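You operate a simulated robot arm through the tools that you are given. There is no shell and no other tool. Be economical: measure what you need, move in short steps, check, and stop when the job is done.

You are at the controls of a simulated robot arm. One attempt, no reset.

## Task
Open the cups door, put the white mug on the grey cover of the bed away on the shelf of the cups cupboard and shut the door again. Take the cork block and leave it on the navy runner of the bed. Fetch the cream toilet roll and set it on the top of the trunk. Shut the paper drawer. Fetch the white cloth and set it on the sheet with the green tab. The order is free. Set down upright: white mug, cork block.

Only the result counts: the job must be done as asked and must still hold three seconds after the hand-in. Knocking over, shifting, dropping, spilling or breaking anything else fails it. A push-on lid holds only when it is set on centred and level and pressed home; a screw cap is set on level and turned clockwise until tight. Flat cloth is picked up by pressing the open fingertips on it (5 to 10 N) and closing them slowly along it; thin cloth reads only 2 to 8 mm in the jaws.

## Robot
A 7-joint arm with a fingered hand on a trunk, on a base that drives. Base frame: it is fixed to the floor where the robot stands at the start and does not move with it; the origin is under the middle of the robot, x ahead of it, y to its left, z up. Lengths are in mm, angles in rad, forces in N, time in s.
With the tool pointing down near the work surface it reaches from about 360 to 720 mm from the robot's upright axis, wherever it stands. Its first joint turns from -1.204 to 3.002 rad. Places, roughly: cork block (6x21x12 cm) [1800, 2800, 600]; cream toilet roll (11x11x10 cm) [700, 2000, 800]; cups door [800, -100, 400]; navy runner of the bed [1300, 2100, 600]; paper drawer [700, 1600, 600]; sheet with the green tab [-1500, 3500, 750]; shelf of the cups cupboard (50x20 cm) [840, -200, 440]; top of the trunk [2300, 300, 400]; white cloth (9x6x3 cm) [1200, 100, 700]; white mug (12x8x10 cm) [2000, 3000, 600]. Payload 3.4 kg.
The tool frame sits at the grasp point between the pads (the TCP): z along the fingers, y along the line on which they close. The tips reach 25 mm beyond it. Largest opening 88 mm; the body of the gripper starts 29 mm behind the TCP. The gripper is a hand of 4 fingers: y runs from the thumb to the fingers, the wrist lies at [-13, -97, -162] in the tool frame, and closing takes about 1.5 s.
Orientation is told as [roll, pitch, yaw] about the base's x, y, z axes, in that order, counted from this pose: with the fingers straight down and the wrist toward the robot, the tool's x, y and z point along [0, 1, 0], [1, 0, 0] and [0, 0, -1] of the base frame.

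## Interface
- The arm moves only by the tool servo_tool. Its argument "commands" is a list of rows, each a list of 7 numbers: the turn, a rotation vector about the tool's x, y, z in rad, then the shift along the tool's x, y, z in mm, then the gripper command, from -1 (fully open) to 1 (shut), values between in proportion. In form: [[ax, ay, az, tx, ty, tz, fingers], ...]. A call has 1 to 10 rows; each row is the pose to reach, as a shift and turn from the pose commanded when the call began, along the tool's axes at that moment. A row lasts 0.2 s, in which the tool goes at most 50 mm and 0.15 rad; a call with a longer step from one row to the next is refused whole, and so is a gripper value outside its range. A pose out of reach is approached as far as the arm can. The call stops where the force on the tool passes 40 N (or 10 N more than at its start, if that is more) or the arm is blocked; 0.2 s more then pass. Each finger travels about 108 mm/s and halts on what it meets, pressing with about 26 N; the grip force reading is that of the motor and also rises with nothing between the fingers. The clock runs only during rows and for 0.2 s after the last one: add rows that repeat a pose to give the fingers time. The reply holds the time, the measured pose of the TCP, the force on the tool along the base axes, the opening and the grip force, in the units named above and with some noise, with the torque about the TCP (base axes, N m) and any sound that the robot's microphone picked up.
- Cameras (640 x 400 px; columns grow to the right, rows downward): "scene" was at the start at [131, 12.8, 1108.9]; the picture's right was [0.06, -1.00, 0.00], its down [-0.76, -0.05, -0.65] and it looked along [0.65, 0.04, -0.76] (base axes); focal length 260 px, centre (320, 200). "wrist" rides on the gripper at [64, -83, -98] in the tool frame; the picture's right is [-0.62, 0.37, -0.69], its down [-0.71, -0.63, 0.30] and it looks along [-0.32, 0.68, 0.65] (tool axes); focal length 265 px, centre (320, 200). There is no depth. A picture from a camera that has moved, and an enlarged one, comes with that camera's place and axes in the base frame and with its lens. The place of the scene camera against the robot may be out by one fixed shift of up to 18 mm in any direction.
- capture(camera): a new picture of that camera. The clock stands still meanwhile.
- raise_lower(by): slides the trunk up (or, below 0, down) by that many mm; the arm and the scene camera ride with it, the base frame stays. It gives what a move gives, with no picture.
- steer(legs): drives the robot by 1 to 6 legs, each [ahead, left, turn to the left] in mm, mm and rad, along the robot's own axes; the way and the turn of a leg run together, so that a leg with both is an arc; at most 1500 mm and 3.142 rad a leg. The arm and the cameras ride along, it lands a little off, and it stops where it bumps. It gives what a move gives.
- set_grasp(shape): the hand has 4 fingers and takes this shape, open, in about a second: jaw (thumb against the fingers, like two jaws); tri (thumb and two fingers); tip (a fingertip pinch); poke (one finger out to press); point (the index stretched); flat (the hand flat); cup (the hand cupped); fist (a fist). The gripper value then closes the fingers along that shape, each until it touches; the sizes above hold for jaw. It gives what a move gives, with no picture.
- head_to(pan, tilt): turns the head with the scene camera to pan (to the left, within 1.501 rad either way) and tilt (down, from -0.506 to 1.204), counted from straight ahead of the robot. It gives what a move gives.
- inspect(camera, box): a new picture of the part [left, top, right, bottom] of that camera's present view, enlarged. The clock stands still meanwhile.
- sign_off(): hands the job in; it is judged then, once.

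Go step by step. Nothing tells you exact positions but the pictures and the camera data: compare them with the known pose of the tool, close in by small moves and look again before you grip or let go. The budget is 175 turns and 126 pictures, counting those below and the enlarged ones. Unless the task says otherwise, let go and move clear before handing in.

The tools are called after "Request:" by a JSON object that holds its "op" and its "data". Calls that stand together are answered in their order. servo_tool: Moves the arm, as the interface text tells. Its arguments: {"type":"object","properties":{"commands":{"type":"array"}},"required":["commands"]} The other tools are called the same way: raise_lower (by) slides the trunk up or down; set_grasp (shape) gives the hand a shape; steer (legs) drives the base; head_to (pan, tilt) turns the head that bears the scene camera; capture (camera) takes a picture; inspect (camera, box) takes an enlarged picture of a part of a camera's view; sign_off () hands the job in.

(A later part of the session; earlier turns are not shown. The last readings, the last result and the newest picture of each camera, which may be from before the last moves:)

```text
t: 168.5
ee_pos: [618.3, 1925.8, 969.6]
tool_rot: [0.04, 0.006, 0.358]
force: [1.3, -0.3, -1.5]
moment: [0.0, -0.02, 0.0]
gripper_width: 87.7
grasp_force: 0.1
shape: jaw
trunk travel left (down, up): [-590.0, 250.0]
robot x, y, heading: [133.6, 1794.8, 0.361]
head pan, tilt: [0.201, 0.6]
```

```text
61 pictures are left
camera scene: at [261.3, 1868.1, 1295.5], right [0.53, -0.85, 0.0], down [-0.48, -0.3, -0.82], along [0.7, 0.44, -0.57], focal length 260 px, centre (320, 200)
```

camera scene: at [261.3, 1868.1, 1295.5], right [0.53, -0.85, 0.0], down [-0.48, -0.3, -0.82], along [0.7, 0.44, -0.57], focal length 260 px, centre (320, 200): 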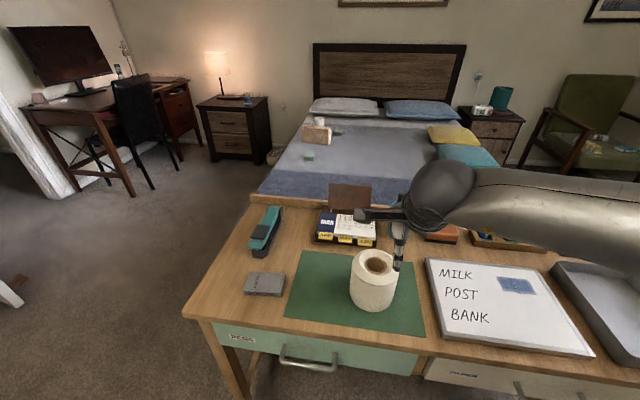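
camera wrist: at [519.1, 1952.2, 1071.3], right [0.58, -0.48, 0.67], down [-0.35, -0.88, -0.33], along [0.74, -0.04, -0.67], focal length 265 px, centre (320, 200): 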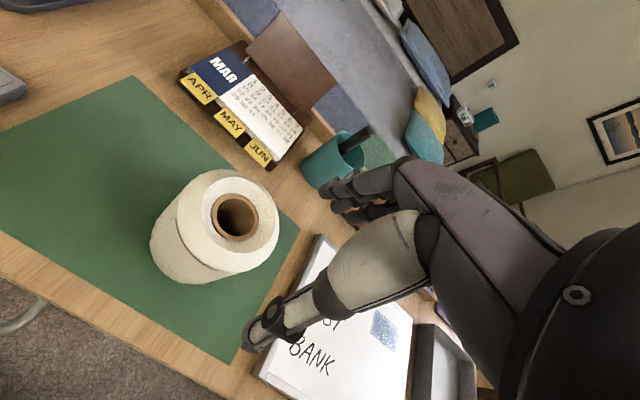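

Let me look closer at the roll's top.

Request:
{"op": "inspect", "data": {"camera": "wrist", "box": [130, 140, 310, 300]}}

Request:
{"op": "inspect", "data": {"camera": "scene", "box": [320, 200, 430, 320]}}

```text
2.50 times, centred on (220, 220) of wrist
camera zoom: at [519.1, 1952.2, 1071.3], right [0.58, -0.48, 0.67], down [-0.35, -0.88, -0.33], along [0.74, -0.04, -0.67], focal length 664 px, centre (570, 150)
```

zoom: 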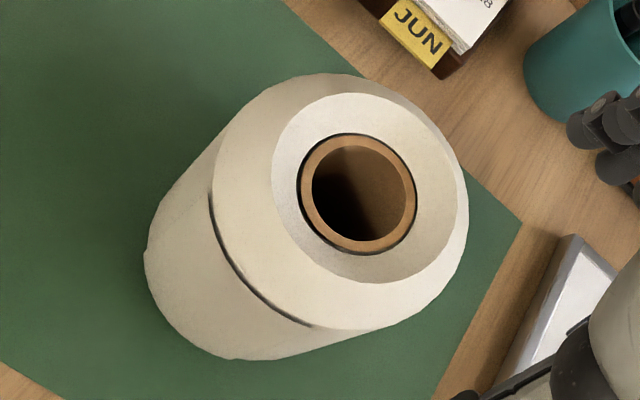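

```text
3.33 times, centred on (375, 260) of scene
camera zoom: at [261.3, 1868.1, 1295.5], right [0.53, -0.85, 0.0], down [-0.48, -0.3, -0.82], along [0.7, 0.44, -0.57], focal length 867 px, centre (137, 0)
```

zoom: 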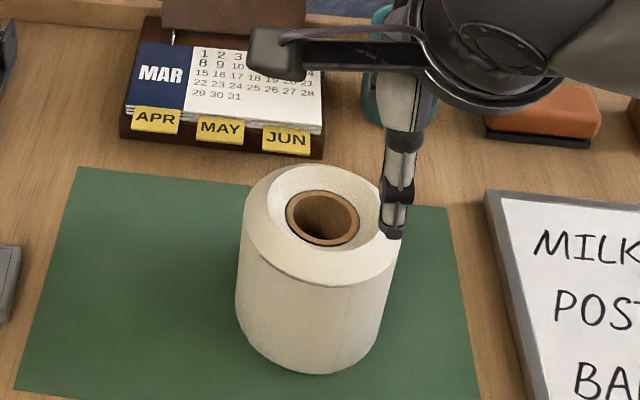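

The roll stands with its hole up (wall ~34 mm). I'll put the thumb over the hole, fingers outside, still above, and look again.

Request:
{"op": "servo_tool", "data": {"commands": [[0, 0, 0, 8, 33, 0, -1], [0, 0, 0, 16, 66, 0, -1], [0, 0, 0, 24, 98, 20, -1], [0, 0, 0, 24, 98, 40, -1]]}}

Request:
{"op": "capture", "data": {"camera": "wrist"}}

Request:
{"op": "inspect", "data": {"camera": "scene", "box": [300, 180, 460, 320]}}

```text
t: 169.5
ee_pos: [699.3, 1983.6, 931.2]
tool_rot: [0.038, 0.005, 0.358]
force: [-0.3, 0.1, 0.1]
moment: [-0.01, 0.01, -0.01]
gripper_width: 87.7
grasp_force: 0.0
shape: jaw
trunk travel left (down, up): [-590.0, 250.0]
robot x, y, heading: [136.1, 1797.3, 0.359]
head pan, tilt: [0.201, 0.6]
```

```text
58 pictures are left
camera wrist: at [600.4, 2010.2, 1032.2], right [0.57, -0.48, 0.67], down [-0.35, -0.88, -0.33], along [0.74, -0.04, -0.67], focal length 265 px, centre (320, 200)
```

wrist: 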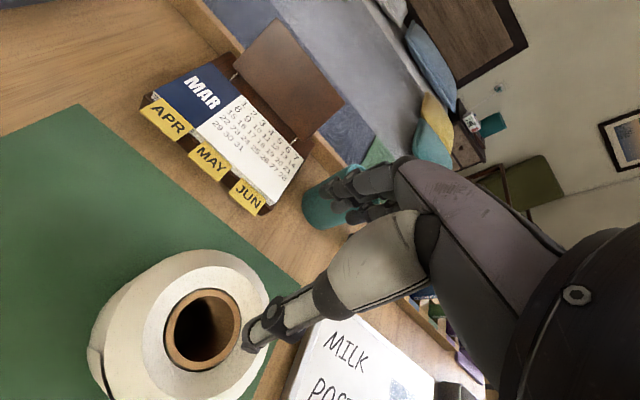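

```text
2.86 times, centred on (380, 250) of scene
camera zoom: at [260.2, 1867.4, 1295.7], right [0.53, -0.85, 0.0], down [-0.48, -0.3, -0.83], along [0.7, 0.44, -0.56], focal length 743 px, centre (149, 57)
```

zoom: 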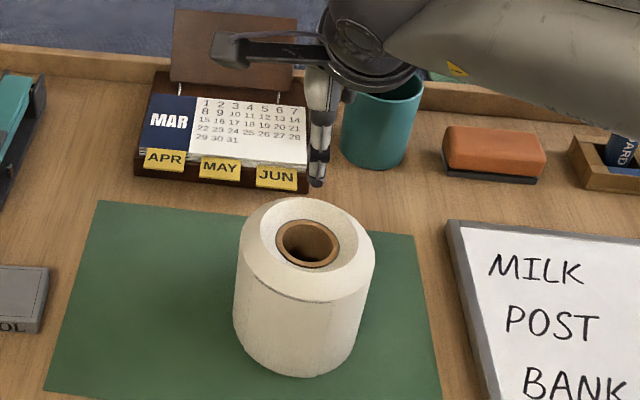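

Triangulated hole centre: (653,1967,844). I'll level the hand, shift 5 mm, and descend with the thumb in the hole.

Request:
{"op": "servo_tool", "data": {"commands": [[0.014, -0.037, 0, 0, -5, 0, -1], [0.014, -0.037, 0, 0, -5, 30, -1], [0.014, -0.037, 0, 0, -5, 55, -1]]}}

Request:
{"op": "capture", "data": {"camera": "wrist"}}

Request:
{"op": "inspect", "data": {"camera": "scene", "box": [300, 180, 460, 320]}}

```text
t: 170.3
ee_pos: [695.1, 1984.1, 875.5]
tool_rot: [0.003, 0.02, 0.358]
force: [-0.2, 0.3, -0.6]
moment: [0.0, -0.02, 0.02]
gripper_width: 87.4
grasp_force: 0.1
shape: jaw
trunk travel left (down, up): [-590.0, 250.0]
robot x, y, heading: [134.6, 1796.1, 0.362]
head pan, tilt: [0.201, 0.6]
```

```text
56 pictures are left
camera wrist: at [596.2, 2014.9, 974.6], right [0.57, -0.45, 0.68], down [-0.35, -0.89, -0.29], along [0.74, -0.07, -0.67], focal length 265 px, centre (320, 200)
```

wrist: 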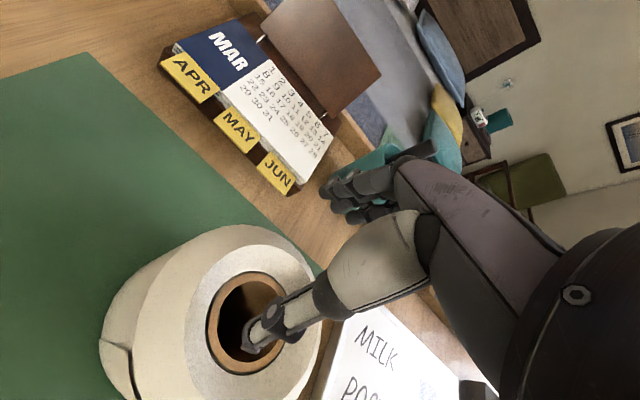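

```text
2.86 times, centred on (380, 250) of scene
camera zoom: at [260.6, 1867.9, 1295.7], right [0.53, -0.85, 0.0], down [-0.48, -0.3, -0.83], along [0.7, 0.44, -0.57], focal length 743 px, centre (149, 57)
```

zoom: 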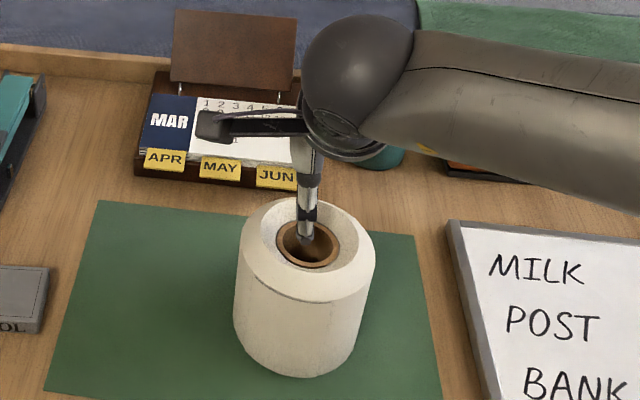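

Request:
{"op": "servo_tool", "data": {"commands": [[0, 0, 0, 3, 0, 20, -1], [0, 0, 0, 3, 0, 36, -1], [0, 0, 0, 3, 0, 48, -1], [0, 0, 0, 3, 0, 48, -1]]}}

Request:
{"op": "servo_tool", "data": {"commands": [[0, 0, 0, 0, 0, 0, -0.5], [0, 0, 0, 0, 0, 0, 0], [0, 0, 0, 0, 0, 0, 0.5], [0, 0, 0, 0, 0, 0, 1], [0, 0, 0, 0, 0, 0, 1], [0, 0, 0, 0, 0, 0, 1], [0, 0, 0, 0, 0, 0, 1], [0, 0, 0, 0, 0, 0, 1]]}}

Request:
{"op": "servo_tool", "data": {"commands": [[0, 0, 0, 0, 0, -10, 1], [0, 0, 0, 0, 0, -40, 1], [0, 0, 0, 0, 0, -80, 1]]}}

Request:
{"op": "capture", "data": {"camera": "wrist"}}

Request:
{"op": "capture", "data": {"camera": "scene"}}

```text
t: 171.0
ee_pos: [695.5, 1988.3, 848.7]
tool_rot: [0.015, -0.005, 0.354]
force: [5.4, 3.1, 30.1]
moment: [-0.9, 2.2, -0.01]
gripper_width: 88.0
grasp_force: 0.2
shape: jaw
trunk travel left (down, up): [-590.0, 250.0]
robot x, y, heading: [138.6, 1792.8, 0.36]
head pan, tilt: [0.201, 0.6]
stopped in row 3: the force on the tool passed its limit (the readings are from after the stop); the commanded pose is now the measured one
```

```text
t: 171.3
ee_pos: [695.7, 1990.2, 858.3]
tool_rot: [0.024, -0.026, 0.355]
force: [4.5, 1.1, 45.5]
moment: [-1.0, 2.55, 0.07]
gripper_width: 77.3
grasp_force: 0.2
shape: jaw
trunk travel left (down, up): [-590.0, 250.0]
robot x, y, heading: [140.7, 1794.3, 0.361]
head pan, tilt: [0.201, 0.6]
stopped in row 1: the force on the tool passed its limit (the readings are from after the stop); the commanded pose is now the measured one
```

```text
t: 172.1
ee_pos: [696.5, 1988.1, 925.8]
tool_rot: [0.015, -0.005, 0.356]
force: [-0.2, -0.3, -0.1]
moment: [-0.01, 0.01, 0.02]
gripper_width: 6.7
grasp_force: 25.5
shape: jaw
trunk travel left (down, up): [-590.0, 250.0]
robot x, y, heading: [132.2, 1797.6, 0.363]
head pan, tilt: [0.201, 0.6]
```

```text
54 pictures are left
camera wrist: at [596.2, 2016.4, 1024.9], right [0.56, -0.46, 0.68], down [-0.34, -0.88, -0.32], along [0.75, -0.06, -0.66], focal length 265 px, centre (320, 200)
```

wrist: 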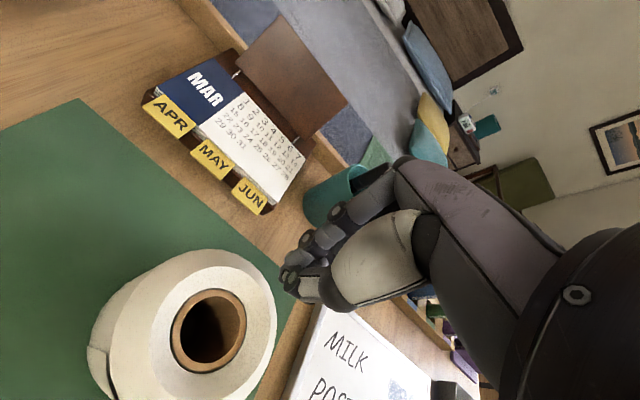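

```text
53 pictures are left
camera scene: at [260.2, 1867.8, 1295.5], right [0.53, -0.85, 0.0], down [-0.48, -0.3, -0.83], along [0.7, 0.44, -0.56], focal length 260 px, centre (320, 200)
```

scene: 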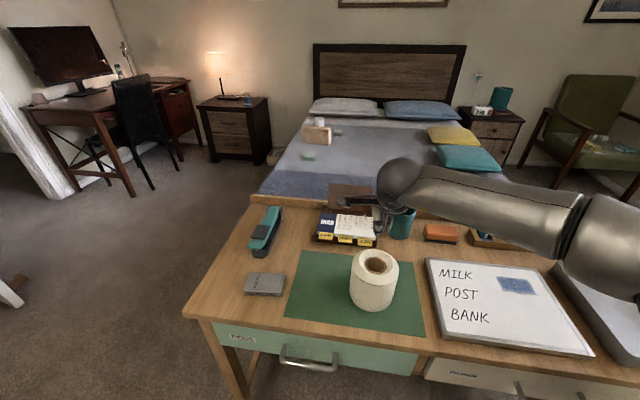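

The slanted thumb base met the near rim; the roll didn't move. I'll place the thumb nearer the hole's far side, go in ~25 mm, and close while easing back.

Request:
{"op": "servo_tool", "data": {"commands": [[0, 0, 0, -2, 5, 0, 0], [0, 0, 0, -3, 10, 0, -1], [0, 0, 0, -3, 10, 0, -1], [0, 0, 0, -3, 10, 20, -1], [0, 0, 0, -3, 10, 50, -1], [0, 0, 0, -3, 10, 68, -1], [0, 0, 0, -3, 10, 76, -1], [0, 0, 0, -3, 10, 80, -1], [0, 0, 0, -3, 10, 80, -1]]}}

Request:
{"op": "capture", "data": {"camera": "wrist"}}

```text
t: 174.1
ee_pos: [707.2, 1990.1, 847.6]
tool_rot: [0.019, -0.005, 0.354]
force: [-0.6, -0.5, -0.1]
moment: [0.0, -0.01, -0.01]
gripper_width: 87.7
grasp_force: 0.0
shape: jaw
trunk travel left (down, up): [-590.0, 250.0]
robot x, y, heading: [136.5, 1792.3, 0.359]
head pan, tilt: [0.201, 0.6]
```

```text
52 pictures are left
camera wrist: at [606.7, 2020.0, 945.9], right [0.56, -0.47, 0.68], down [-0.34, -0.88, -0.32], along [0.75, -0.06, -0.66], focal length 265 px, centre (320, 200)
```

wrist: 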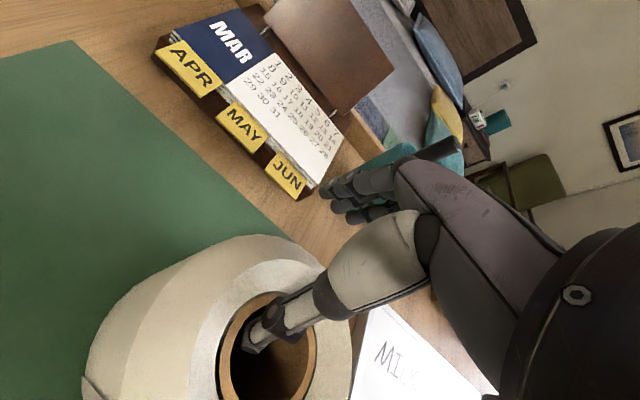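

Request:
{"op": "servo_tool", "data": {"commands": [[0, 0, 0, 0, 0, 4, -1], [0, 0, 0, 0, 0, 6, -0.6], [0, 0, 0, 0, -5, 6, -0.3], [0, 0, 0, 0, -11, 6, 0], [0, 0, 0, 0, -14, 5, 0.2], [0, 0, 0, 0, -15, 4, 1], [0, 0, 0, 0, -15, 4, 1], [0, 0, 0, 0, -15, 4, 1], [0, 0, 0, 0, -15, 4, 1]]}}

Request:
{"op": "capture", "data": {"camera": "wrist"}}

```text
t: 176.1
ee_pos: [694.0, 1985.3, 844.0]
tool_rot: [0.016, -0.006, 0.354]
force: [-0.1, 0.5, 0.6]
moment: [0.03, -0.06, -0.02]
gripper_width: 21.2
grasp_force: 26.3
shape: jaw
trunk travel left (down, up): [-590.0, 250.0]
robot x, y, heading: [133.0, 1794.7, 0.364]
head pan, tilt: [0.201, 0.6]
```

```text
51 pictures are left
camera wrist: at [593.5, 2014.3, 941.3], right [0.56, -0.47, 0.68], down [-0.34, -0.88, -0.32], along [0.75, -0.06, -0.66], focal length 265 px, centre (320, 200)
```

wrist: 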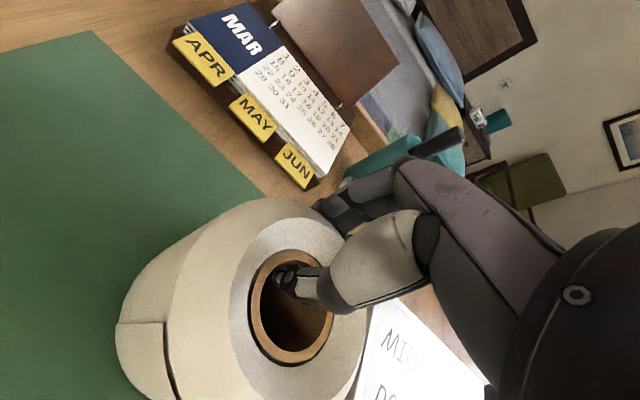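

Gripped on the wall. Lifting to test.

Request:
{"op": "servo_tool", "data": {"commands": [[0, 0, 0, 0, 0, -10, 1], [0, 0, 0, 0, 0, -30, 1], [0, 0, 0, 0, 0, -60, 1], [0, 0, 0, 0, 0, -90, 1]]}}

Request:
{"op": "capture", "data": {"camera": "scene"}}

Request:
{"op": "capture", "data": {"camera": "wrist"}}

```text
t: 177.1
ee_pos: [694.1, 1984.6, 932.8]
tool_rot: [0.015, -0.005, 0.356]
force: [0.8, -1.1, -1.7]
moment: [0.05, -0.03, 0.04]
gripper_width: 21.2
grasp_force: 26.3
shape: jaw
trunk travel left (down, up): [-590.0, 250.0]
robot x, y, heading: [138.1, 1795.5, 0.363]
head pan, tilt: [0.201, 0.6]
```

```text
50 pictures are left
camera scene: at [260.6, 1867.9, 1295.6], right [0.53, -0.85, 0.0], down [-0.48, -0.3, -0.83], along [0.7, 0.44, -0.56], focal length 260 px, centre (320, 200)
```

scene: 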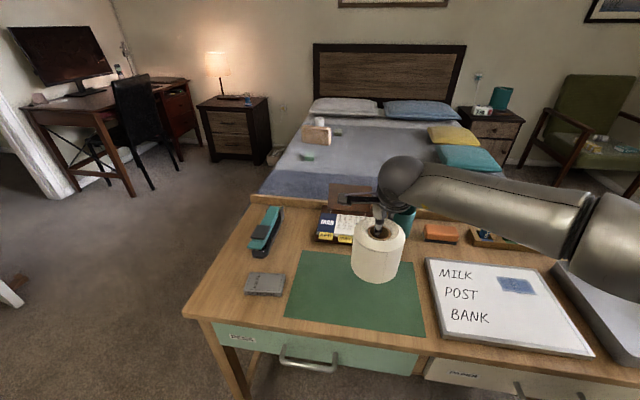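

```text
49 pictures are left
camera wrist: at [593.9, 2014.0, 1031.1], right [0.56, -0.46, 0.68], down [-0.34, -0.88, -0.32], along [0.75, -0.06, -0.66], focal length 265 px, centre (320, 200)
```

wrist: 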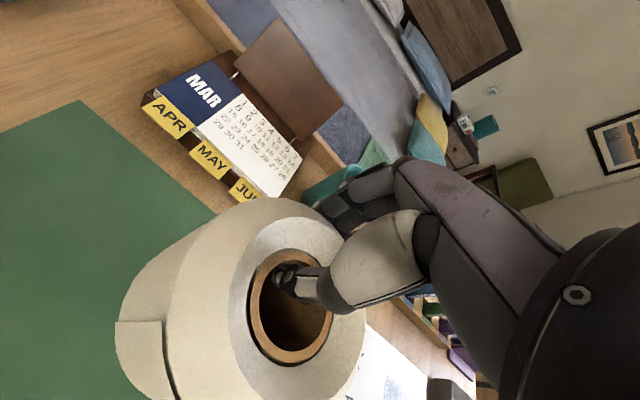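

The roll is held level. Driving around to the trunk with it.

Request:
{"op": "steer", "data": {"legs": [[-400, 0, 0], [0, 0, -0.36], [0, -780, 0], [1500, 0, 0]]}}

Request:
{"op": "steer", "data": {"legs": [[780, 0, 0], [0, 0, -1.2]]}}

Request:
{"op": "head_to", "data": {"pan": 0.2, "tilt": 0.7}}

Request:
{"op": "capture", "data": {"camera": "scene"}}

```text
t: 191.6
ee_pos: [1848.0, 855.8, 932.4]
tool_rot: [0.016, -0.004, 0.002]
force: [-0.7, 0.2, -1.6]
moment: [-0.01, -0.07, 0.02]
gripper_width: 21.3
grasp_force: 25.4
shape: jaw
trunk travel left (down, up): [-590.0, 250.0]
robot x, y, heading: [1259.6, 874.1, 0.003]
head pan, tilt: [0.201, 0.6]
```

```text
t: 198.8
ee_pos: [2200.9, 312.6, 931.8]
tool_rot: [0.015, -0.005, -1.238]
force: [-0.4, 0.4, -0.9]
moment: [-0.06, -0.03, 0.0]
gripper_width: 20.9
grasp_force: 25.7
shape: jaw
trunk travel left (down, up): [-590.0, 250.0]
robot x, y, heading: [2024.6, 873.4, -1.235]
head pan, tilt: [0.201, 0.6]
```

```text
t: 199.5
ee_pos: [2201.2, 311.9, 931.9]
tool_rot: [0.016, -0.006, -1.238]
force: [-0.8, 0.1, -2.2]
moment: [-0.01, -0.01, 0.0]
gripper_width: 21.2
grasp_force: 26.2
shape: jaw
trunk travel left (down, up): [-590.0, 250.0]
robot x, y, heading: [2026.1, 875.8, -1.235]
head pan, tilt: [0.201, 0.7]
```

```text
48 pictures are left
camera scene: at [2088.5, 763.4, 1287.0], right [-0.86, -0.51, 0.0], down [-0.33, 0.55, -0.77], along [0.39, -0.66, -0.64], focal length 260 px, centre (320, 200)
```

scene: 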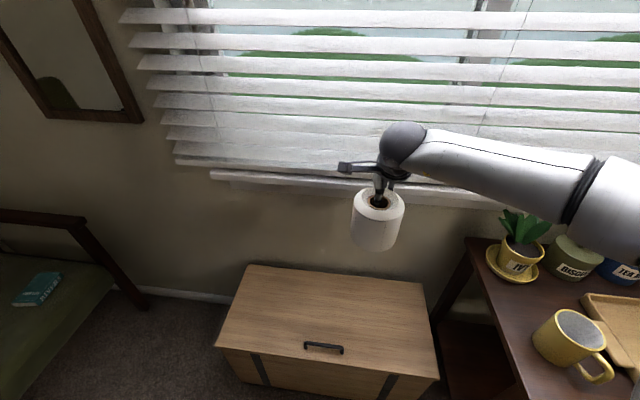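

The chest top spans roughly (1916,378)–(2673,360), centre near (2270,385). The arm would sweep the table if lowered here, so I'll shift left first, then lower the trunk.

Request:
{"op": "steer", "data": {"legs": [[-25, 190, 0.05]]}}

Request:
{"op": "raise_lower", "data": {"by": -250}}

Request:
{"op": "capture", "data": {"camera": "scene"}}

Request:
{"op": "capture", "data": {"camera": "wrist"}}

```text
t: 201.0
ee_pos: [2401.4, 413.7, 932.8]
tool_rot: [0.015, -0.006, -1.19]
force: [0.1, -0.8, -1.2]
moment: [-0.03, 0.01, -0.01]
gripper_width: 20.9
grasp_force: 26.6
shape: jaw
trunk travel left (down, up): [-590.0, 250.0]
robot x, y, heading: [2194.8, 967.0, -1.181]
head pan, tilt: [0.201, 0.7]
```

```text
t: 203.6
ee_pos: [2400.2, 412.5, 682.5]
tool_rot: [0.017, -0.007, -1.19]
force: [0.3, -0.1, -0.7]
moment: [-0.06, -0.07, 0.01]
gripper_width: 21.2
grasp_force: 25.5
shape: jaw
trunk travel left (down, up): [-340.0, 500.0]
robot x, y, heading: [2197.9, 970.8, -1.185]
head pan, tilt: [0.201, 0.7]
```

```text
47 pictures are left
camera scene: at [2265.7, 857.9, 1037.0], right [-0.83, -0.55, 0.0], down [-0.36, 0.54, -0.76], along [0.42, -0.64, -0.64], focal length 260 px, centre (320, 200)
```

scene: 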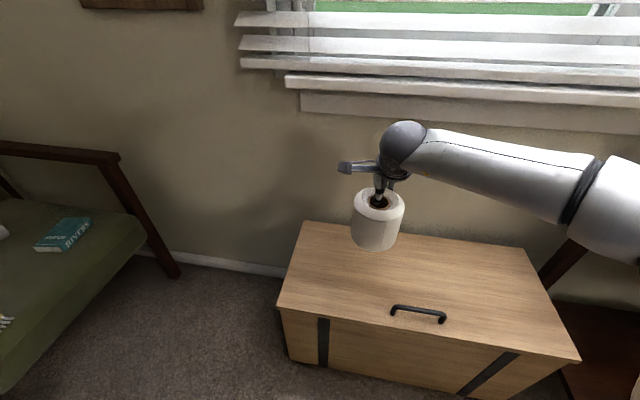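

```text
46 pictures are left
camera wrist: at [2427.2, 513.9, 780.8], right [-0.45, -0.57, 0.68], down [-0.89, 0.32, -0.32], along [-0.04, -0.75, -0.66], focal length 265 px, centre (320, 200)
```

wrist: 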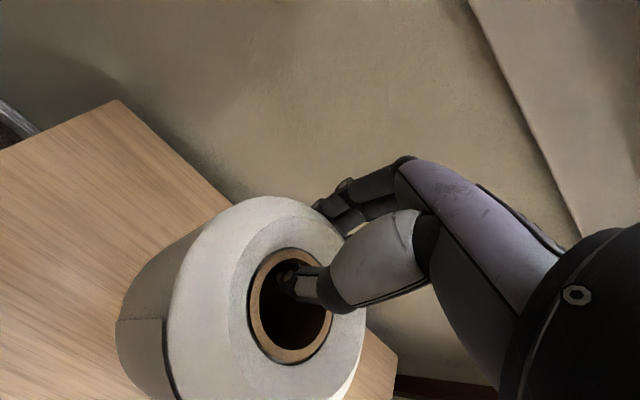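

The roll is well within the chest top. Lowering to just above, then gently to contact.

Request:
{"op": "raise_lower", "data": {"by": -140}}

Request:
{"op": "inspect", "data": {"camera": "scene", "box": [260, 100, 560, 300]}}

```text
t: 205.3
ee_pos: [2400.1, 412.7, 542.8]
tool_rot: [0.016, -0.005, -1.191]
force: [-0.5, 0.3, -0.9]
moment: [-0.05, -0.01, 0.01]
gripper_width: 20.9
grasp_force: 25.8
shape: jaw
trunk travel left (down, up): [-200.0, 640.0]
robot x, y, heading: [2196.7, 966.8, -1.184]
head pan, tilt: [0.201, 0.7]
```

```text
2.00 times, centred on (410, 200) of scene
camera zoom: at [2265.7, 858.0, 897.0], right [-0.83, -0.55, 0.0], down [-0.36, 0.54, -0.76], along [0.42, -0.64, -0.64], focal length 520 px, centre (140, 200)
```

zoom: 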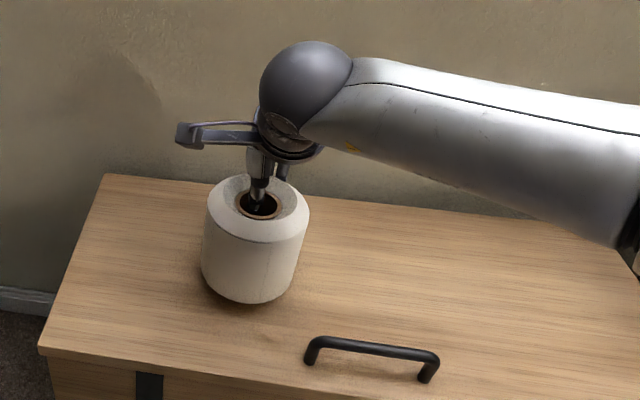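

Request:
{"op": "servo_tool", "data": {"commands": [[0, 0, 0, 0, 0, 8, 1], [0, 0, 0, 0, 0, 16, 1], [0, 0, 0, 0, 0, 22, 1], [0, 0, 0, 0, 0, 28, 1], [0, 0, 0, 0, 0, 34, 1], [0, 0, 0, 0, 0, 40, 1], [0, 0, 0, 0, 0, 45, 1], [0, 0, 0, 0, 0, 50, 1]]}}

Request:
{"op": "inspect", "data": {"camera": "scene", "box": [260, 100, 560, 300]}}

```text
t: 206.6
ee_pos: [2402.7, 411.2, 519.8]
tool_rot: [0.025, -0.029, -1.192]
force: [-5.1, 3.0, 20.3]
moment: [0.19, 0.09, 0.04]
gripper_width: 22.8
grasp_force: 25.5
shape: jaw
trunk travel left (down, up): [-200.0, 640.0]
robot x, y, heading: [2196.1, 969.1, -1.18]
head pan, tilt: [0.201, 0.7]
stopped in row 6: the force on the tool passed its limit (the readings are from after the stop); the commanded pose is now the measured one
```

```text
2.00 times, centred on (410, 200) of scene
camera zoom: at [2264.3, 860.7, 897.5], right [-0.83, -0.55, 0.0], down [-0.36, 0.53, -0.77], along [0.42, -0.64, -0.64], focal length 520 px, centre (140, 200)
```

zoom: 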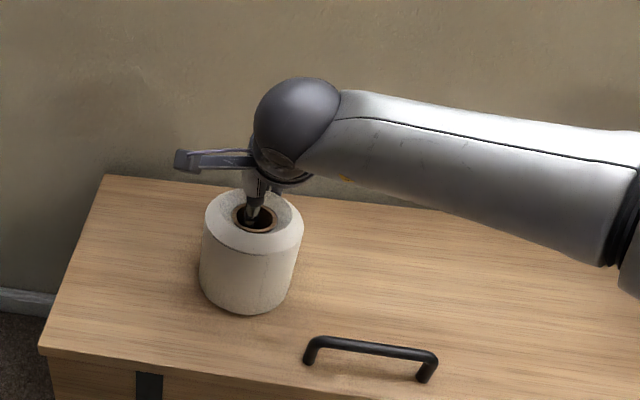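

On the chest. Release partially (thumb stays in the hole) and lift out.

Request:
{"op": "servo_tool", "data": {"commands": [[0, 0, 0, 0, 0, -2, 1], [0, 0, 0, 0, 0, -2, 0.3], [0, 0, 0, 0, 0, -2, 0.1], [0, 0, 0, 0, 0, -2, 0.1], [0, 0, 0, 0, 0, -2, 0.1]]}}

Request:
{"op": "servo_tool", "data": {"commands": [[0, 0, 0, 0, 0, -15, 0.1], [0, 0, 0, 0, 0, -35, 0.1], [0, 0, 0, 0, 0, -70, 0.1], [0, 0, 0, 0, 0, -110, 0.1], [0, 0, 0, 0, 0, -150, 0.1]]}}

Request:
{"op": "capture", "data": {"camera": "scene"}}

```text
t: 207.8
ee_pos: [2402.2, 411.4, 514.9]
tool_rot: [0.022, -0.018, -1.19]
force: [0.0, 0.9, -0.2]
moment: [-0.01, -0.02, -0.02]
gripper_width: 39.3
grasp_force: 0.0
shape: jaw
trunk travel left (down, up): [-200.0, 640.0]
robot x, y, heading: [2191.5, 967.5, -1.179]
head pan, tilt: [0.201, 0.7]
```

```text
t: 209.0
ee_pos: [2395.1, 412.8, 664.2]
tool_rot: [0.022, -0.019, -1.193]
force: [0.4, -0.6, -1.0]
moment: [-0.02, 0.04, 0.0]
gripper_width: 39.5
grasp_force: 0.1
shape: jaw
trunk travel left (down, up): [-200.0, 640.0]
robot x, y, heading: [2194.7, 966.2, -1.187]
head pan, tilt: [0.201, 0.7]
```

```text
43 pictures are left
camera scene: at [2265.6, 858.0, 897.0], right [-0.83, -0.55, 0.0], down [-0.36, 0.54, -0.76], along [0.42, -0.64, -0.64], focal length 260 px, centre (320, 200)
```

scene: 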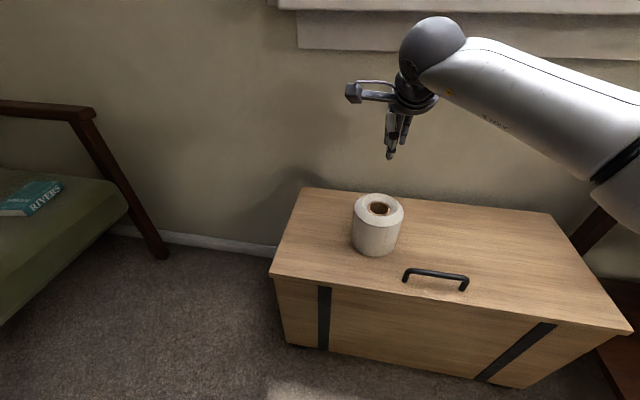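

Roll is set. Raising and turning to view the bed.

Request:
{"op": "raise_lower", "data": {"by": 330}}

Request:
{"op": "steer", "data": {"legs": [[-150, 0, 0], [0, 0, 3.1]]}}

Request:
{"op": "head_to", "data": {"pan": 0.2, "tilt": 0.5}}

Request:
{"op": "capture", "data": {"camera": "scene"}}

```text
t: 212.2
ee_pos: [2394.7, 413.6, 994.8]
tool_rot: [0.024, -0.018, -1.192]
force: [-0.6, -0.7, 0.3]
moment: [-0.04, 0.02, -0.01]
gripper_width: 39.1
grasp_force: 0.0
shape: jaw
trunk travel left (down, up): [-530.0, 310.0]
robot x, y, heading: [2195.6, 968.1, -1.179]
head pan, tilt: [0.201, 0.7]
```

```text
t: 220.8
ee_pos: [1972.7, 1670.8, 994.2]
tool_rot: [0.024, -0.019, 1.892]
force: [0.4, 1.4, 0.5]
moment: [0.02, 0.01, 0.0]
gripper_width: 39.2
grasp_force: 0.1
shape: jaw
trunk travel left (down, up): [-530.0, 310.0]
robot x, y, heading: [2135.6, 1102.5, 1.901]
head pan, tilt: [0.201, 0.7]
```

```text
t: 221.6
ee_pos: [1973.5, 1671.0, 993.2]
tool_rot: [0.022, -0.019, 1.892]
force: [0.5, 0.4, -0.7]
moment: [0.01, -0.01, -0.02]
gripper_width: 39.3
grasp_force: 0.0
shape: jaw
trunk travel left (down, up): [-530.0, 310.0]
robot x, y, heading: [2141.8, 1106.7, 1.898]
head pan, tilt: [0.201, 0.499]
```

```text
42 pictures are left
camera scene: at [2081.3, 1239.3, 1244.7], right [0.86, 0.5, 0.0], down [0.24, -0.41, -0.88], along [-0.44, 0.76, -0.48], focal length 260 px, centre (320, 200)
```

scene: 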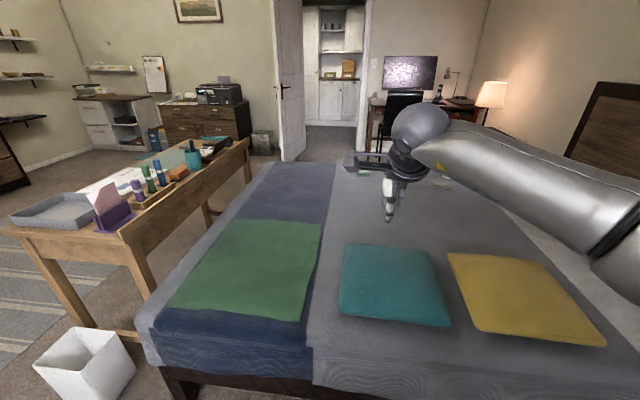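

The bed's foot lies at the desk with the navy runner (green mat on its near half); cork and mug are near the far side. I'll go around the desk to the far side.

Request:
{"op": "steer", "data": {"legs": [[0, 0, 1.24], [0, 235, 0], [1500, 0, 0], [750, 0, 0], [0, 0, -1.57]]}}

Request:
{"op": "steer", "data": {"legs": [[1400, 0, 0], [550, 0, 0], [0, 0, -1.57]]}}

Request:
{"op": "head_to", "data": {"pan": 0.1, "tilt": 0.5}}

Request:
{"op": "capture", "data": {"camera": "scene"}}

```text
t: 240.9
ee_pos: [-106.0, 1544.1, 993.5]
tool_rot: [0.022, -0.02, 1.549]
force: [-0.3, -0.3, 0.6]
moment: [0.01, 0.02, -0.01]
gripper_width: 39.3
grasp_force: 0.0
shape: jaw
trunk travel left (down, up): [-530.0, 310.0]
robot x, y, heading: [-139.7, 955.2, 1.558]
head pan, tilt: [0.201, 0.499]
```

```text
t: 254.4
ee_pos: [437.6, 2888.4, 994.0]
tool_rot: [0.023, -0.019, 0.013]
force: [-0.1, -0.3, -0.3]
moment: [-0.01, -0.02, 0.0]
gripper_width: 39.3
grasp_force: 0.0
shape: jaw
trunk travel left (down, up): [-530.0, 310.0]
robot x, y, heading: [-150.4, 2900.1, 0.023]
head pan, tilt: [0.201, 0.499]
```

```text
t: 255.1
ee_pos: [436.5, 2888.6, 993.1]
tool_rot: [0.022, -0.021, 0.012]
force: [-0.2, -0.3, 0.5]
moment: [-0.02, -0.01, -0.01]
gripper_width: 39.4
grasp_force: 0.1
shape: jaw
trunk travel left (down, up): [-530.0, 310.0]
robot x, y, heading: [-151.9, 2898.5, 0.024]
head pan, tilt: [0.099, 0.499]
```

```text
41 pictures are left
camera scene: at [-7.8, 2921.0, 1244.7], right [0.12, -0.99, 0.0], down [-0.48, -0.06, -0.88], along [0.87, 0.11, -0.48], focal length 260 px, centre (320, 200)
```

scene: 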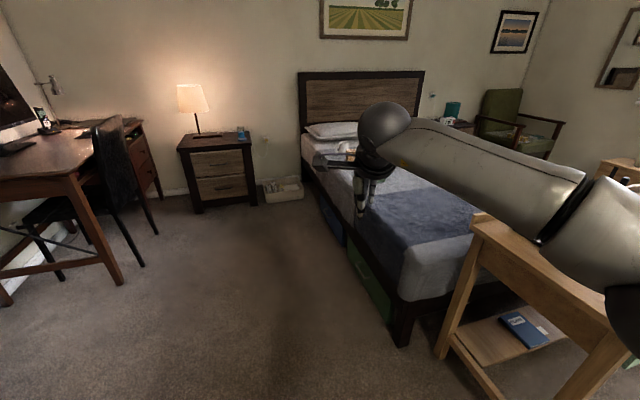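

The far side is free. Driving along it and turning to face the bed.

Request:
{"op": "steer", "data": {"legs": [[300, 120, 0], [1150, 290, 0], [0, 0, -1.2]]}}

Request:
{"op": "head_to", "data": {"pan": 0.35, "tilt": 0.7}}

Request:
{"op": "capture", "data": {"camera": "scene"}}

```text
t: 265.8
ee_pos: [1473.1, 2800.2, 993.7]
tool_rot: [0.021, -0.021, -1.191]
force: [0.2, -0.3, 0.1]
moment: [-0.04, 0.0, 0.0]
gripper_width: 39.5
grasp_force: 0.1
shape: jaw
trunk travel left (down, up): [-530.0, 310.0]
robot x, y, heading: [1274.9, 3356.2, -1.181]
head pan, tilt: [0.099, 0.499]
```

```text
t: 266.6
ee_pos: [1473.0, 2800.7, 993.6]
tool_rot: [0.023, -0.02, -1.19]
force: [-0.2, 0.3, -0.4]
moment: [-0.04, 0.01, -0.02]
gripper_width: 39.5
grasp_force: 0.0
shape: jaw
trunk travel left (down, up): [-530.0, 310.0]
robot x, y, heading: [1271.9, 3355.9, -1.183]
head pan, tilt: [0.351, 0.7]
```

```text
40 pictures are left
camera scene: at [1352.6, 3254.2, 1227.1], right [-0.74, -0.67, 0.0], down [-0.43, 0.48, -0.77], along [0.52, -0.57, -0.64], focal length 260 px, centre (320, 200)
```

scene: 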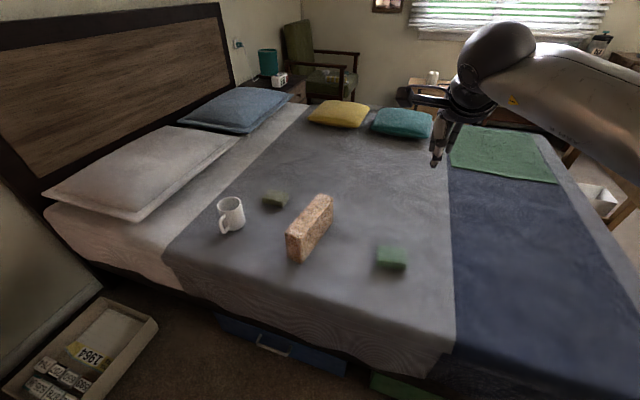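

Cork block near (1737,2857), long axis about -1.33 rad; mug near (1985,2980). I'll move beside the cork and turn the hand to close across its 6 cm side.

Request:
{"op": "steer", "data": {"legs": [[80, 250, 0]]}}

Request:
{"op": "servo_tool", "data": {"commands": [[0, 0, -0.143, 0, -4, 0, -1], [0, 0, -0.286, 0, -8, 0, -1], [0, 0, -0.429, 0, -12, 0, -1], [0, 0, -0.572, 0, -16, 0, -1], [0, 0, -0.715, 0, -20, 0, -1], [0, 0, -0.858, 0, -24, 0, -1], [0, 0, -1.0, 0, -28, 10, -1], [0, 0, -1.144, 0, -32, 20, -1], [0, 0, -1.287, 0, -36, 30, -1], [0, 0, -1.43, 0, -40, 40, -1]]}}

Request:
{"op": "capture", "data": {"camera": "wrist"}}

Request:
{"op": "capture", "data": {"camera": "scene"}}

```text
t: 268.5
ee_pos: [1746.2, 2824.8, 993.6]
tool_rot: [0.021, -0.018, -1.18]
force: [0.4, 0.1, -0.4]
moment: [-0.01, 0.03, 0.0]
gripper_width: 39.4
grasp_force: 0.1
shape: jaw
trunk travel left (down, up): [-530.0, 310.0]
robot x, y, heading: [1535.3, 3376.7, -1.179]
head pan, tilt: [0.351, 0.7]
```

```text
t: 270.7
ee_pos: [1675.7, 3057.3, 1015.6]
tool_rot: [-0.014, -0.021, 0.239]
force: [0.4, 0.9, -0.6]
moment: [-0.01, 0.07, -0.02]
gripper_width: 88.0
grasp_force: 0.1
shape: jaw
out of reach, approached as far as the arm can: row 6, 7, 8, 9, 10
trunk travel left (down, up): [-530.0, 310.0]
robot x, y, heading: [1541.2, 3378.5, -1.177]
head pan, tilt: [0.351, 0.7]
```

```text
39 pictures are left
camera wrist: at [1578.4, 3100.9, 1109.9], right [0.49, -0.51, 0.71], down [-0.44, -0.85, -0.31], along [0.75, -0.16, -0.64], focal length 265 px, centre (320, 200)
```

wrist: 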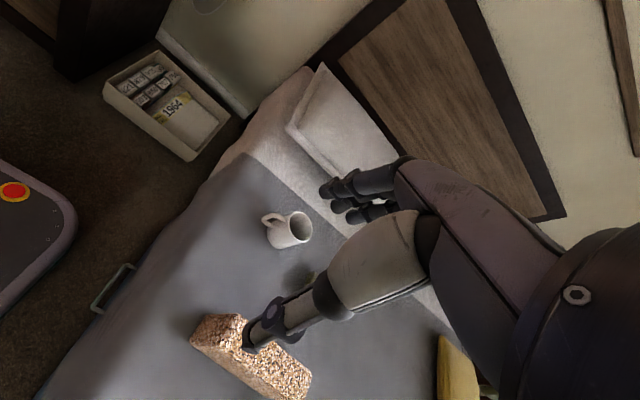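

```text
38 pictures are left
camera scene: at [1622.0, 3278.1, 1227.0], right [-0.73, -0.68, 0.0], down [-0.44, 0.47, -0.76], along [0.52, -0.56, -0.64], focal length 260 px, centre (320, 200)
```

scene: 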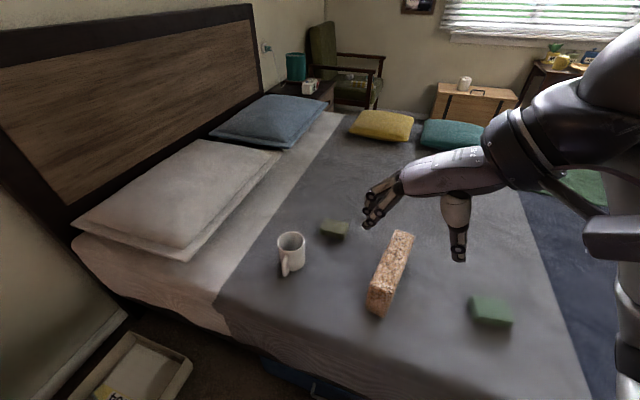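

That wrist angle folds the arm in. I'll re-stand so the same hand yaw is nearer the arm's straight-ahead, then extend over the cork.

Request:
{"op": "steer", "data": {"legs": [[91, -375, 0], [0, 0, 0.653]]}}

Request:
{"op": "servo_tool", "data": {"commands": [[0, 0, 0.11, -34, 5, 0, -1], [0, 0, 0.22, -68, 10, 0, -1], [0, 0, 0.33, -102, 16, 0, -1], [0, 0, 0.44, -137, 21, 0, -1], [0, 0, 0.55, -171, 26, 0, -1], [0, 0, 0.65, -205, 32, 10, -1], [0, 0, 0.65, -239, 37, 30, -1], [0, 0, 0.65, -239, 37, 70, -1], [0, 0, 0.65, -239, 37, 110, -1]]}}

Request:
{"op": "capture", "data": {"camera": "wrist"}}

```text
t: 274.0
ee_pos: [1432.0, 2868.0, 1014.7]
tool_rot: [-0.011, -0.019, 0.452]
force: [0.1, 0.3, 1.1]
moment: [-0.01, 0.04, -0.05]
gripper_width: 88.1
grasp_force: 0.0
shape: jaw
trunk travel left (down, up): [-530.0, 310.0]
robot x, y, heading: [1232.1, 3153.0, -0.961]
head pan, tilt: [0.351, 0.7]
stopped in leg 2: the robot was blocked; the commanded pose is now the measured one
```

```text
t: 276.0
ee_pos: [1546.9, 2693.4, 986.0]
tool_rot: [0.004, -0.024, -0.199]
force: [-0.2, 0.3, 0.0]
moment: [0.02, 0.02, 0.02]
gripper_width: 87.9
grasp_force: 0.0
shape: jaw
out of reach, approached as far as the arm can: row 2, 3, 4, 5, 6, 7, 8, 9
trunk travel left (down, up): [-530.0, 310.0]
robot x, y, heading: [1230.0, 3151.8, -0.956]
head pan, tilt: [0.351, 0.7]
```

```text
37 pictures are left
camera wrist: at [1475.8, 2772.4, 1080.3], right [0.22, -0.68, 0.7], down [-0.75, -0.58, -0.32], along [0.62, -0.45, -0.64], focal length 265 px, centre (320, 200)
```

wrist: 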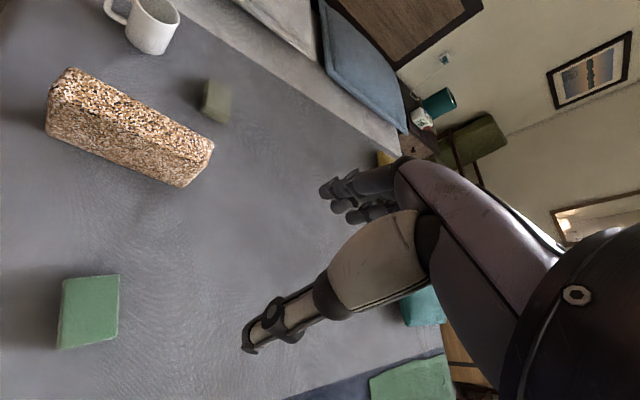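

The base corner touched the bed. I'll shift away, raise the trunk while bringing the hand lower (more reach), and finish over the cork.

Request:
{"op": "steer", "data": {"legs": [[-31, 144, 0], [0, 0, 0.1]]}}

Request:
{"op": "raise_lower", "data": {"by": 120}}

Request:
{"op": "servo_tool", "data": {"commands": [[0, 0, 0, 0, 0, 50, -1], [0, 0, 0, 0, 0, 100, -1], [0, 0, 0, 0, 0, 150, -1], [0, 0, 0, 0, 0, 200, -1], [0, 0, -0.08, 0, 0, 230, -1], [0, 0, -0.16, 0, 0, 250, -1], [0, 0, -0.24, 0, 0, 250, -1], [0, 0, -0.34, 0, 0, 250, -1]]}}

Request:
{"op": "capture", "data": {"camera": "wrist"}}

```text
t: 277.9
ee_pos: [1693.2, 2836.3, 984.1]
tool_rot: [0.003, -0.024, -0.098]
force: [-1.3, 0.8, 0.3]
moment: [0.02, -0.01, -0.01]
gripper_width: 88.1
grasp_force: 0.0
shape: jaw
trunk travel left (down, up): [-530.0, 310.0]
robot x, y, heading: [1330.7, 3259.8, -0.852]
head pan, tilt: [0.351, 0.7]
```

```text
t: 279.4
ee_pos: [1693.3, 2837.5, 1103.5]
tool_rot: [0.005, -0.025, -0.097]
force: [-0.3, 0.7, -0.2]
moment: [-0.02, -0.02, 0.0]
gripper_width: 88.1
grasp_force: 0.0
shape: jaw
trunk travel left (down, up): [-650.0, 190.0]
robot x, y, heading: [1331.6, 3260.2, -0.852]
head pan, tilt: [0.351, 0.7]
```

```text
t: 281.2
ee_pos: [1717.8, 2863.1, 854.0]
tool_rot: [-0.077, -0.09, 0.045]
force: [0.7, 0.7, -0.6]
moment: [-0.05, -0.02, -0.01]
gripper_width: 88.0
grasp_force: 0.1
shape: jaw
out of reach, approached as far as the arm can: row 6, 7, 8
trunk travel left (down, up): [-650.0, 190.0]
robot x, y, heading: [1329.3, 3264.2, -0.857]
head pan, tilt: [0.351, 0.7]
```

```text
36 pictures are left
camera wrist: at [1622.7, 2929.6, 938.7], right [0.33, -0.55, 0.77], down [-0.57, -0.76, -0.3], along [0.75, -0.34, -0.56], focal length 265 px, centre (320, 200)
```

wrist: 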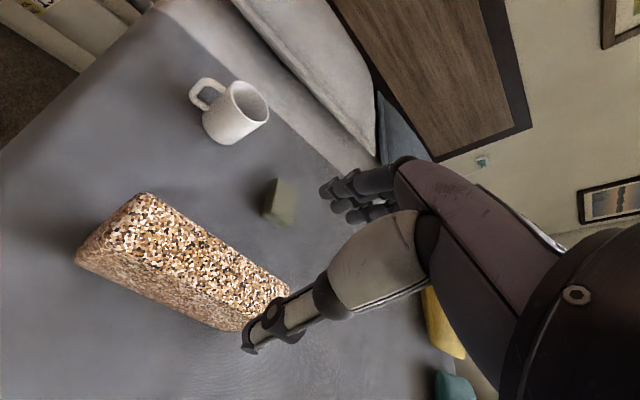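

Wrist limit reached at this yaw. Cork refined: centre (1748,2836), top z≈682, axis -1.30. I'll use the opposite hand yaw from a stand nearer the headboard.

Request:
{"op": "steer", "data": {"legs": [[181, 418, 0], [0, 0, -0.745]]}}

Request:
{"op": "servo_tool", "data": {"commands": [[0, 0, 0.145, 0, 0, 0, -1], [0, 0, 0.29, 0, 0, 0, -1], [0, 0, 0.435, 0, 0, 0, -1], [0, 0, 0.58, 0, 0, 0, -1], [0, 0, 0.725, 0, 0, 0, -1], [0, 0, 0.87, 0, 0, 0, -1], [0, 0, 1.015, 0, 0, 0, -1]]}}

Request:
{"op": "servo_tool", "data": {"commands": [[0, 0, 0.145, 0, 0, 0, -1], [0, 0, 0.29, 0, 0, 0, -1], [0, 0, 0.435, 0, 0, 0, -1], [0, 0, 0.58, 0, 0, 0, -1], [0, 0, 0.725, 0, 0, 0, -1], [0, 0, 0.87, 0, 0, 0, -1], [0, 0, 1.015, 0, 0, 0, -1], [0, 0, 1.155, 0, 0, 0, -1]]}}

Request:
{"op": "capture", "data": {"camera": "wrist"}}

```text
t: 285.9
ee_pos: [1781.5, 2844.6, 855.0]
tool_rot: [-0.074, -0.093, -0.686]
force: [0.0, -0.2, -0.7]
moment: [-0.01, 0.0, -0.01]
gripper_width: 87.7
grasp_force: 0.1
shape: jaw
trunk travel left (down, up): [-650.0, 190.0]
robot x, y, heading: [1764.5, 3399.4, -1.581]
head pan, tilt: [0.351, 0.7]
```

```text
t: 287.5
ee_pos: [1782.5, 2843.5, 854.1]
tool_rot: [0.039, -0.112, -1.709]
force: [-0.5, -0.6, 0.5]
moment: [0.0, 0.0, 0.04]
gripper_width: 88.0
grasp_force: 0.1
shape: jaw
trunk travel left (down, up): [-650.0, 190.0]
robot x, y, heading: [1762.0, 3398.9, -1.588]
head pan, tilt: [0.351, 0.7]
```

```text
t: 289.3
ee_pos: [1782.0, 2843.2, 853.9]
tool_rot: [0.119, -0.011, -2.865]
force: [0.8, -0.3, 0.1]
moment: [0.01, -0.02, 0.02]
gripper_width: 88.0
grasp_force: 0.0
shape: jaw
trunk travel left (down, up): [-650.0, 190.0]
robot x, y, heading: [1761.2, 3396.1, -1.587]
head pan, tilt: [0.351, 0.7]
```

```text
35 pictures are left
camera wrist: at [1877.4, 2817.1, 958.0], right [-0.54, 0.57, 0.62], down [0.42, 0.82, -0.39], along [-0.73, 0.05, -0.68], focal length 265 px, centre (320, 200)
```

wrist: 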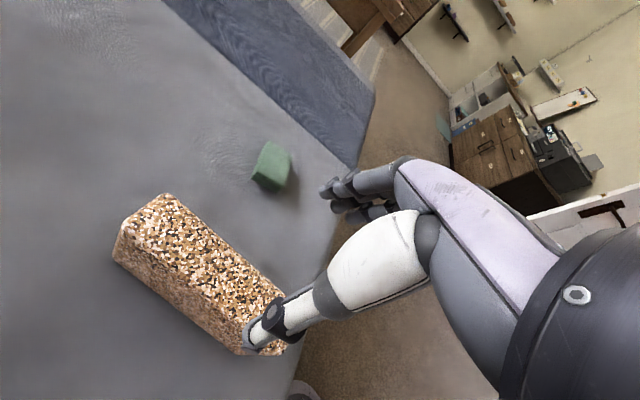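

The yaw works here. Levelling, centring (cork centre ≈ (1761,2830)) and hovering just above.

Request:
{"op": "servo_tool", "data": {"commands": [[-0.0325, 0.1145, 0, 3, 12, 0, -1], [-0.0325, 0.1145, 0, 7, 24, 20, -1], [-0.0325, 0.1145, 0, 7, 24, 60, -1], [-0.0325, 0.1145, 0, 7, 24, 105, -1]]}}

Request:
{"op": "capture", "data": {"camera": "wrist"}}

Request:
{"op": "capture", "data": {"camera": "scene"}}

```text
t: 290.3
ee_pos: [1763.0, 2818.2, 751.0]
tool_rot: [0.232, -0.043, -2.866]
force: [-0.1, -0.2, 1.0]
moment: [0.02, 0.03, -0.01]
gripper_width: 88.0
grasp_force: 0.1
shape: jaw
trunk travel left (down, up): [-650.0, 190.0]
robot x, y, heading: [1767.8, 3401.0, -1.583]
head pan, tilt: [0.351, 0.7]
```

```text
34 pictures are left
camera wrist: at [1858.2, 2803.6, 857.2], right [-0.54, 0.64, 0.55], down [0.42, 0.77, -0.49], along [-0.73, -0.04, -0.68], focal length 265 px, centre (320, 200)
```

wrist: 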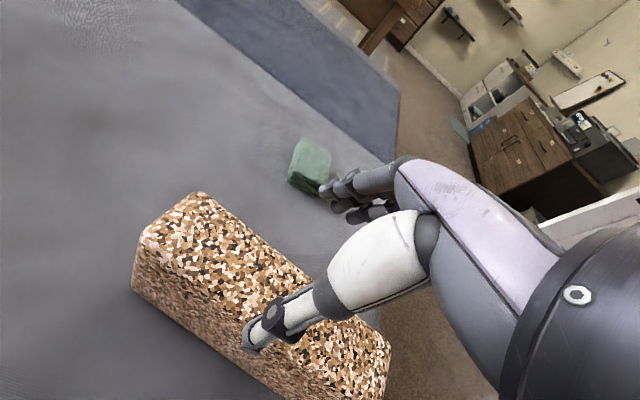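

```text
33 pictures are left
camera scene: at [1794.2, 3276.0, 1347.0], right [-0.94, -0.33, 0.0], down [-0.21, 0.61, -0.76], along [0.25, -0.72, -0.64], focal length 260 px, centre (320, 200)
```

scene: 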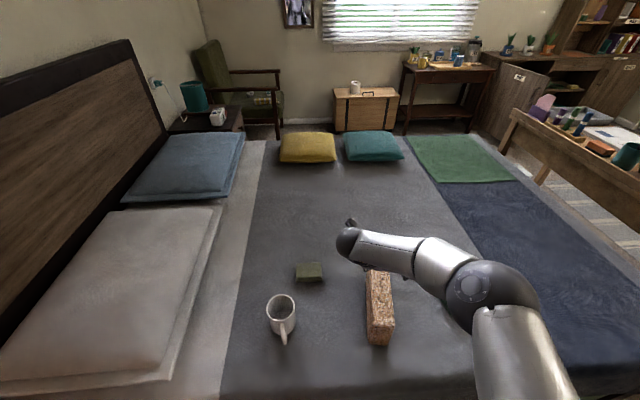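

My levelling sign was wrong (roll acts about tool y). Correcting and looking again.

Request:
{"op": "servo_tool", "data": {"commands": [[0.02, -0.12, 0, 0, 0, 0, -1], [0.043, -0.232, 0, 0, 0, 0, -1], [0.043, -0.232, 0, 0, 0, 0, -1]]}}

Request:
{"op": "capture", "data": {"camera": "wrist"}}

```text
t: 291.1
ee_pos: [1762.4, 2819.3, 750.2]
tool_rot: [-0.002, 0.003, -2.862]
force: [0.3, 0.1, -0.1]
moment: [-0.01, -0.01, 0.02]
gripper_width: 87.9
grasp_force: 0.0
shape: jaw
trunk travel left (down, up): [-650.0, 190.0]
robot x, y, heading: [1763.8, 3400.5, -1.583]
head pan, tilt: [0.351, 0.7]
```

```text
32 pictures are left
camera wrist: at [1860.6, 2780.3, 848.9], right [-0.53, 0.49, 0.69], down [0.41, 0.86, -0.3], along [-0.75, 0.12, -0.65], focal length 265 px, centre (320, 200)
```

wrist: 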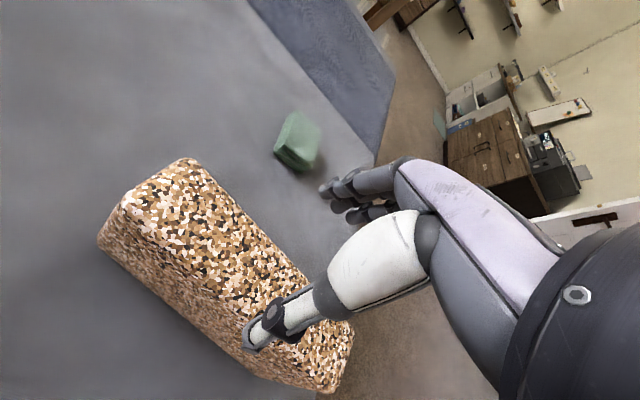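

Nearly centred; small shift and descend around the block, then close.

Request:
{"op": "servo_tool", "data": {"commands": [[0, 0, 0, -12, -5, 10, -1], [0, 0, 0, -12, -5, 40, -1], [0, 0, 0, -12, -5, 65, -1], [0, 0, 0, -12, -5, 80, -1], [0, 0, 0, -12, -5, 80, -1]]}}

Request:
{"op": "capture", "data": {"camera": "wrist"}}

```text
t: 292.3
ee_pos: [1764.9, 2831.6, 669.6]
tool_rot: [-0.001, 0.0, -2.86]
force: [0.4, 0.4, 1.3]
moment: [-0.02, 0.01, -0.02]
gripper_width: 88.1
grasp_force: 0.1
shape: jaw
trunk travel left (down, up): [-650.0, 190.0]
robot x, y, heading: [1765.0, 3399.3, -1.584]
head pan, tilt: [0.351, 0.7]
```

```text
31 pictures are left
camera wrist: at [1862.9, 2793.0, 767.7], right [-0.53, 0.49, 0.69], down [0.41, 0.86, -0.3], along [-0.75, 0.12, -0.65], focal length 265 px, centre (320, 200)
```

wrist: 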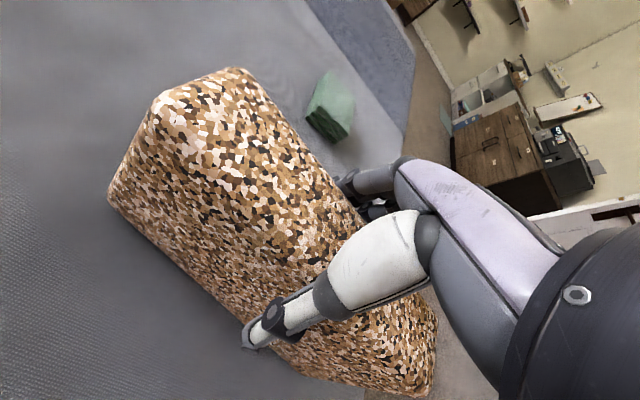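

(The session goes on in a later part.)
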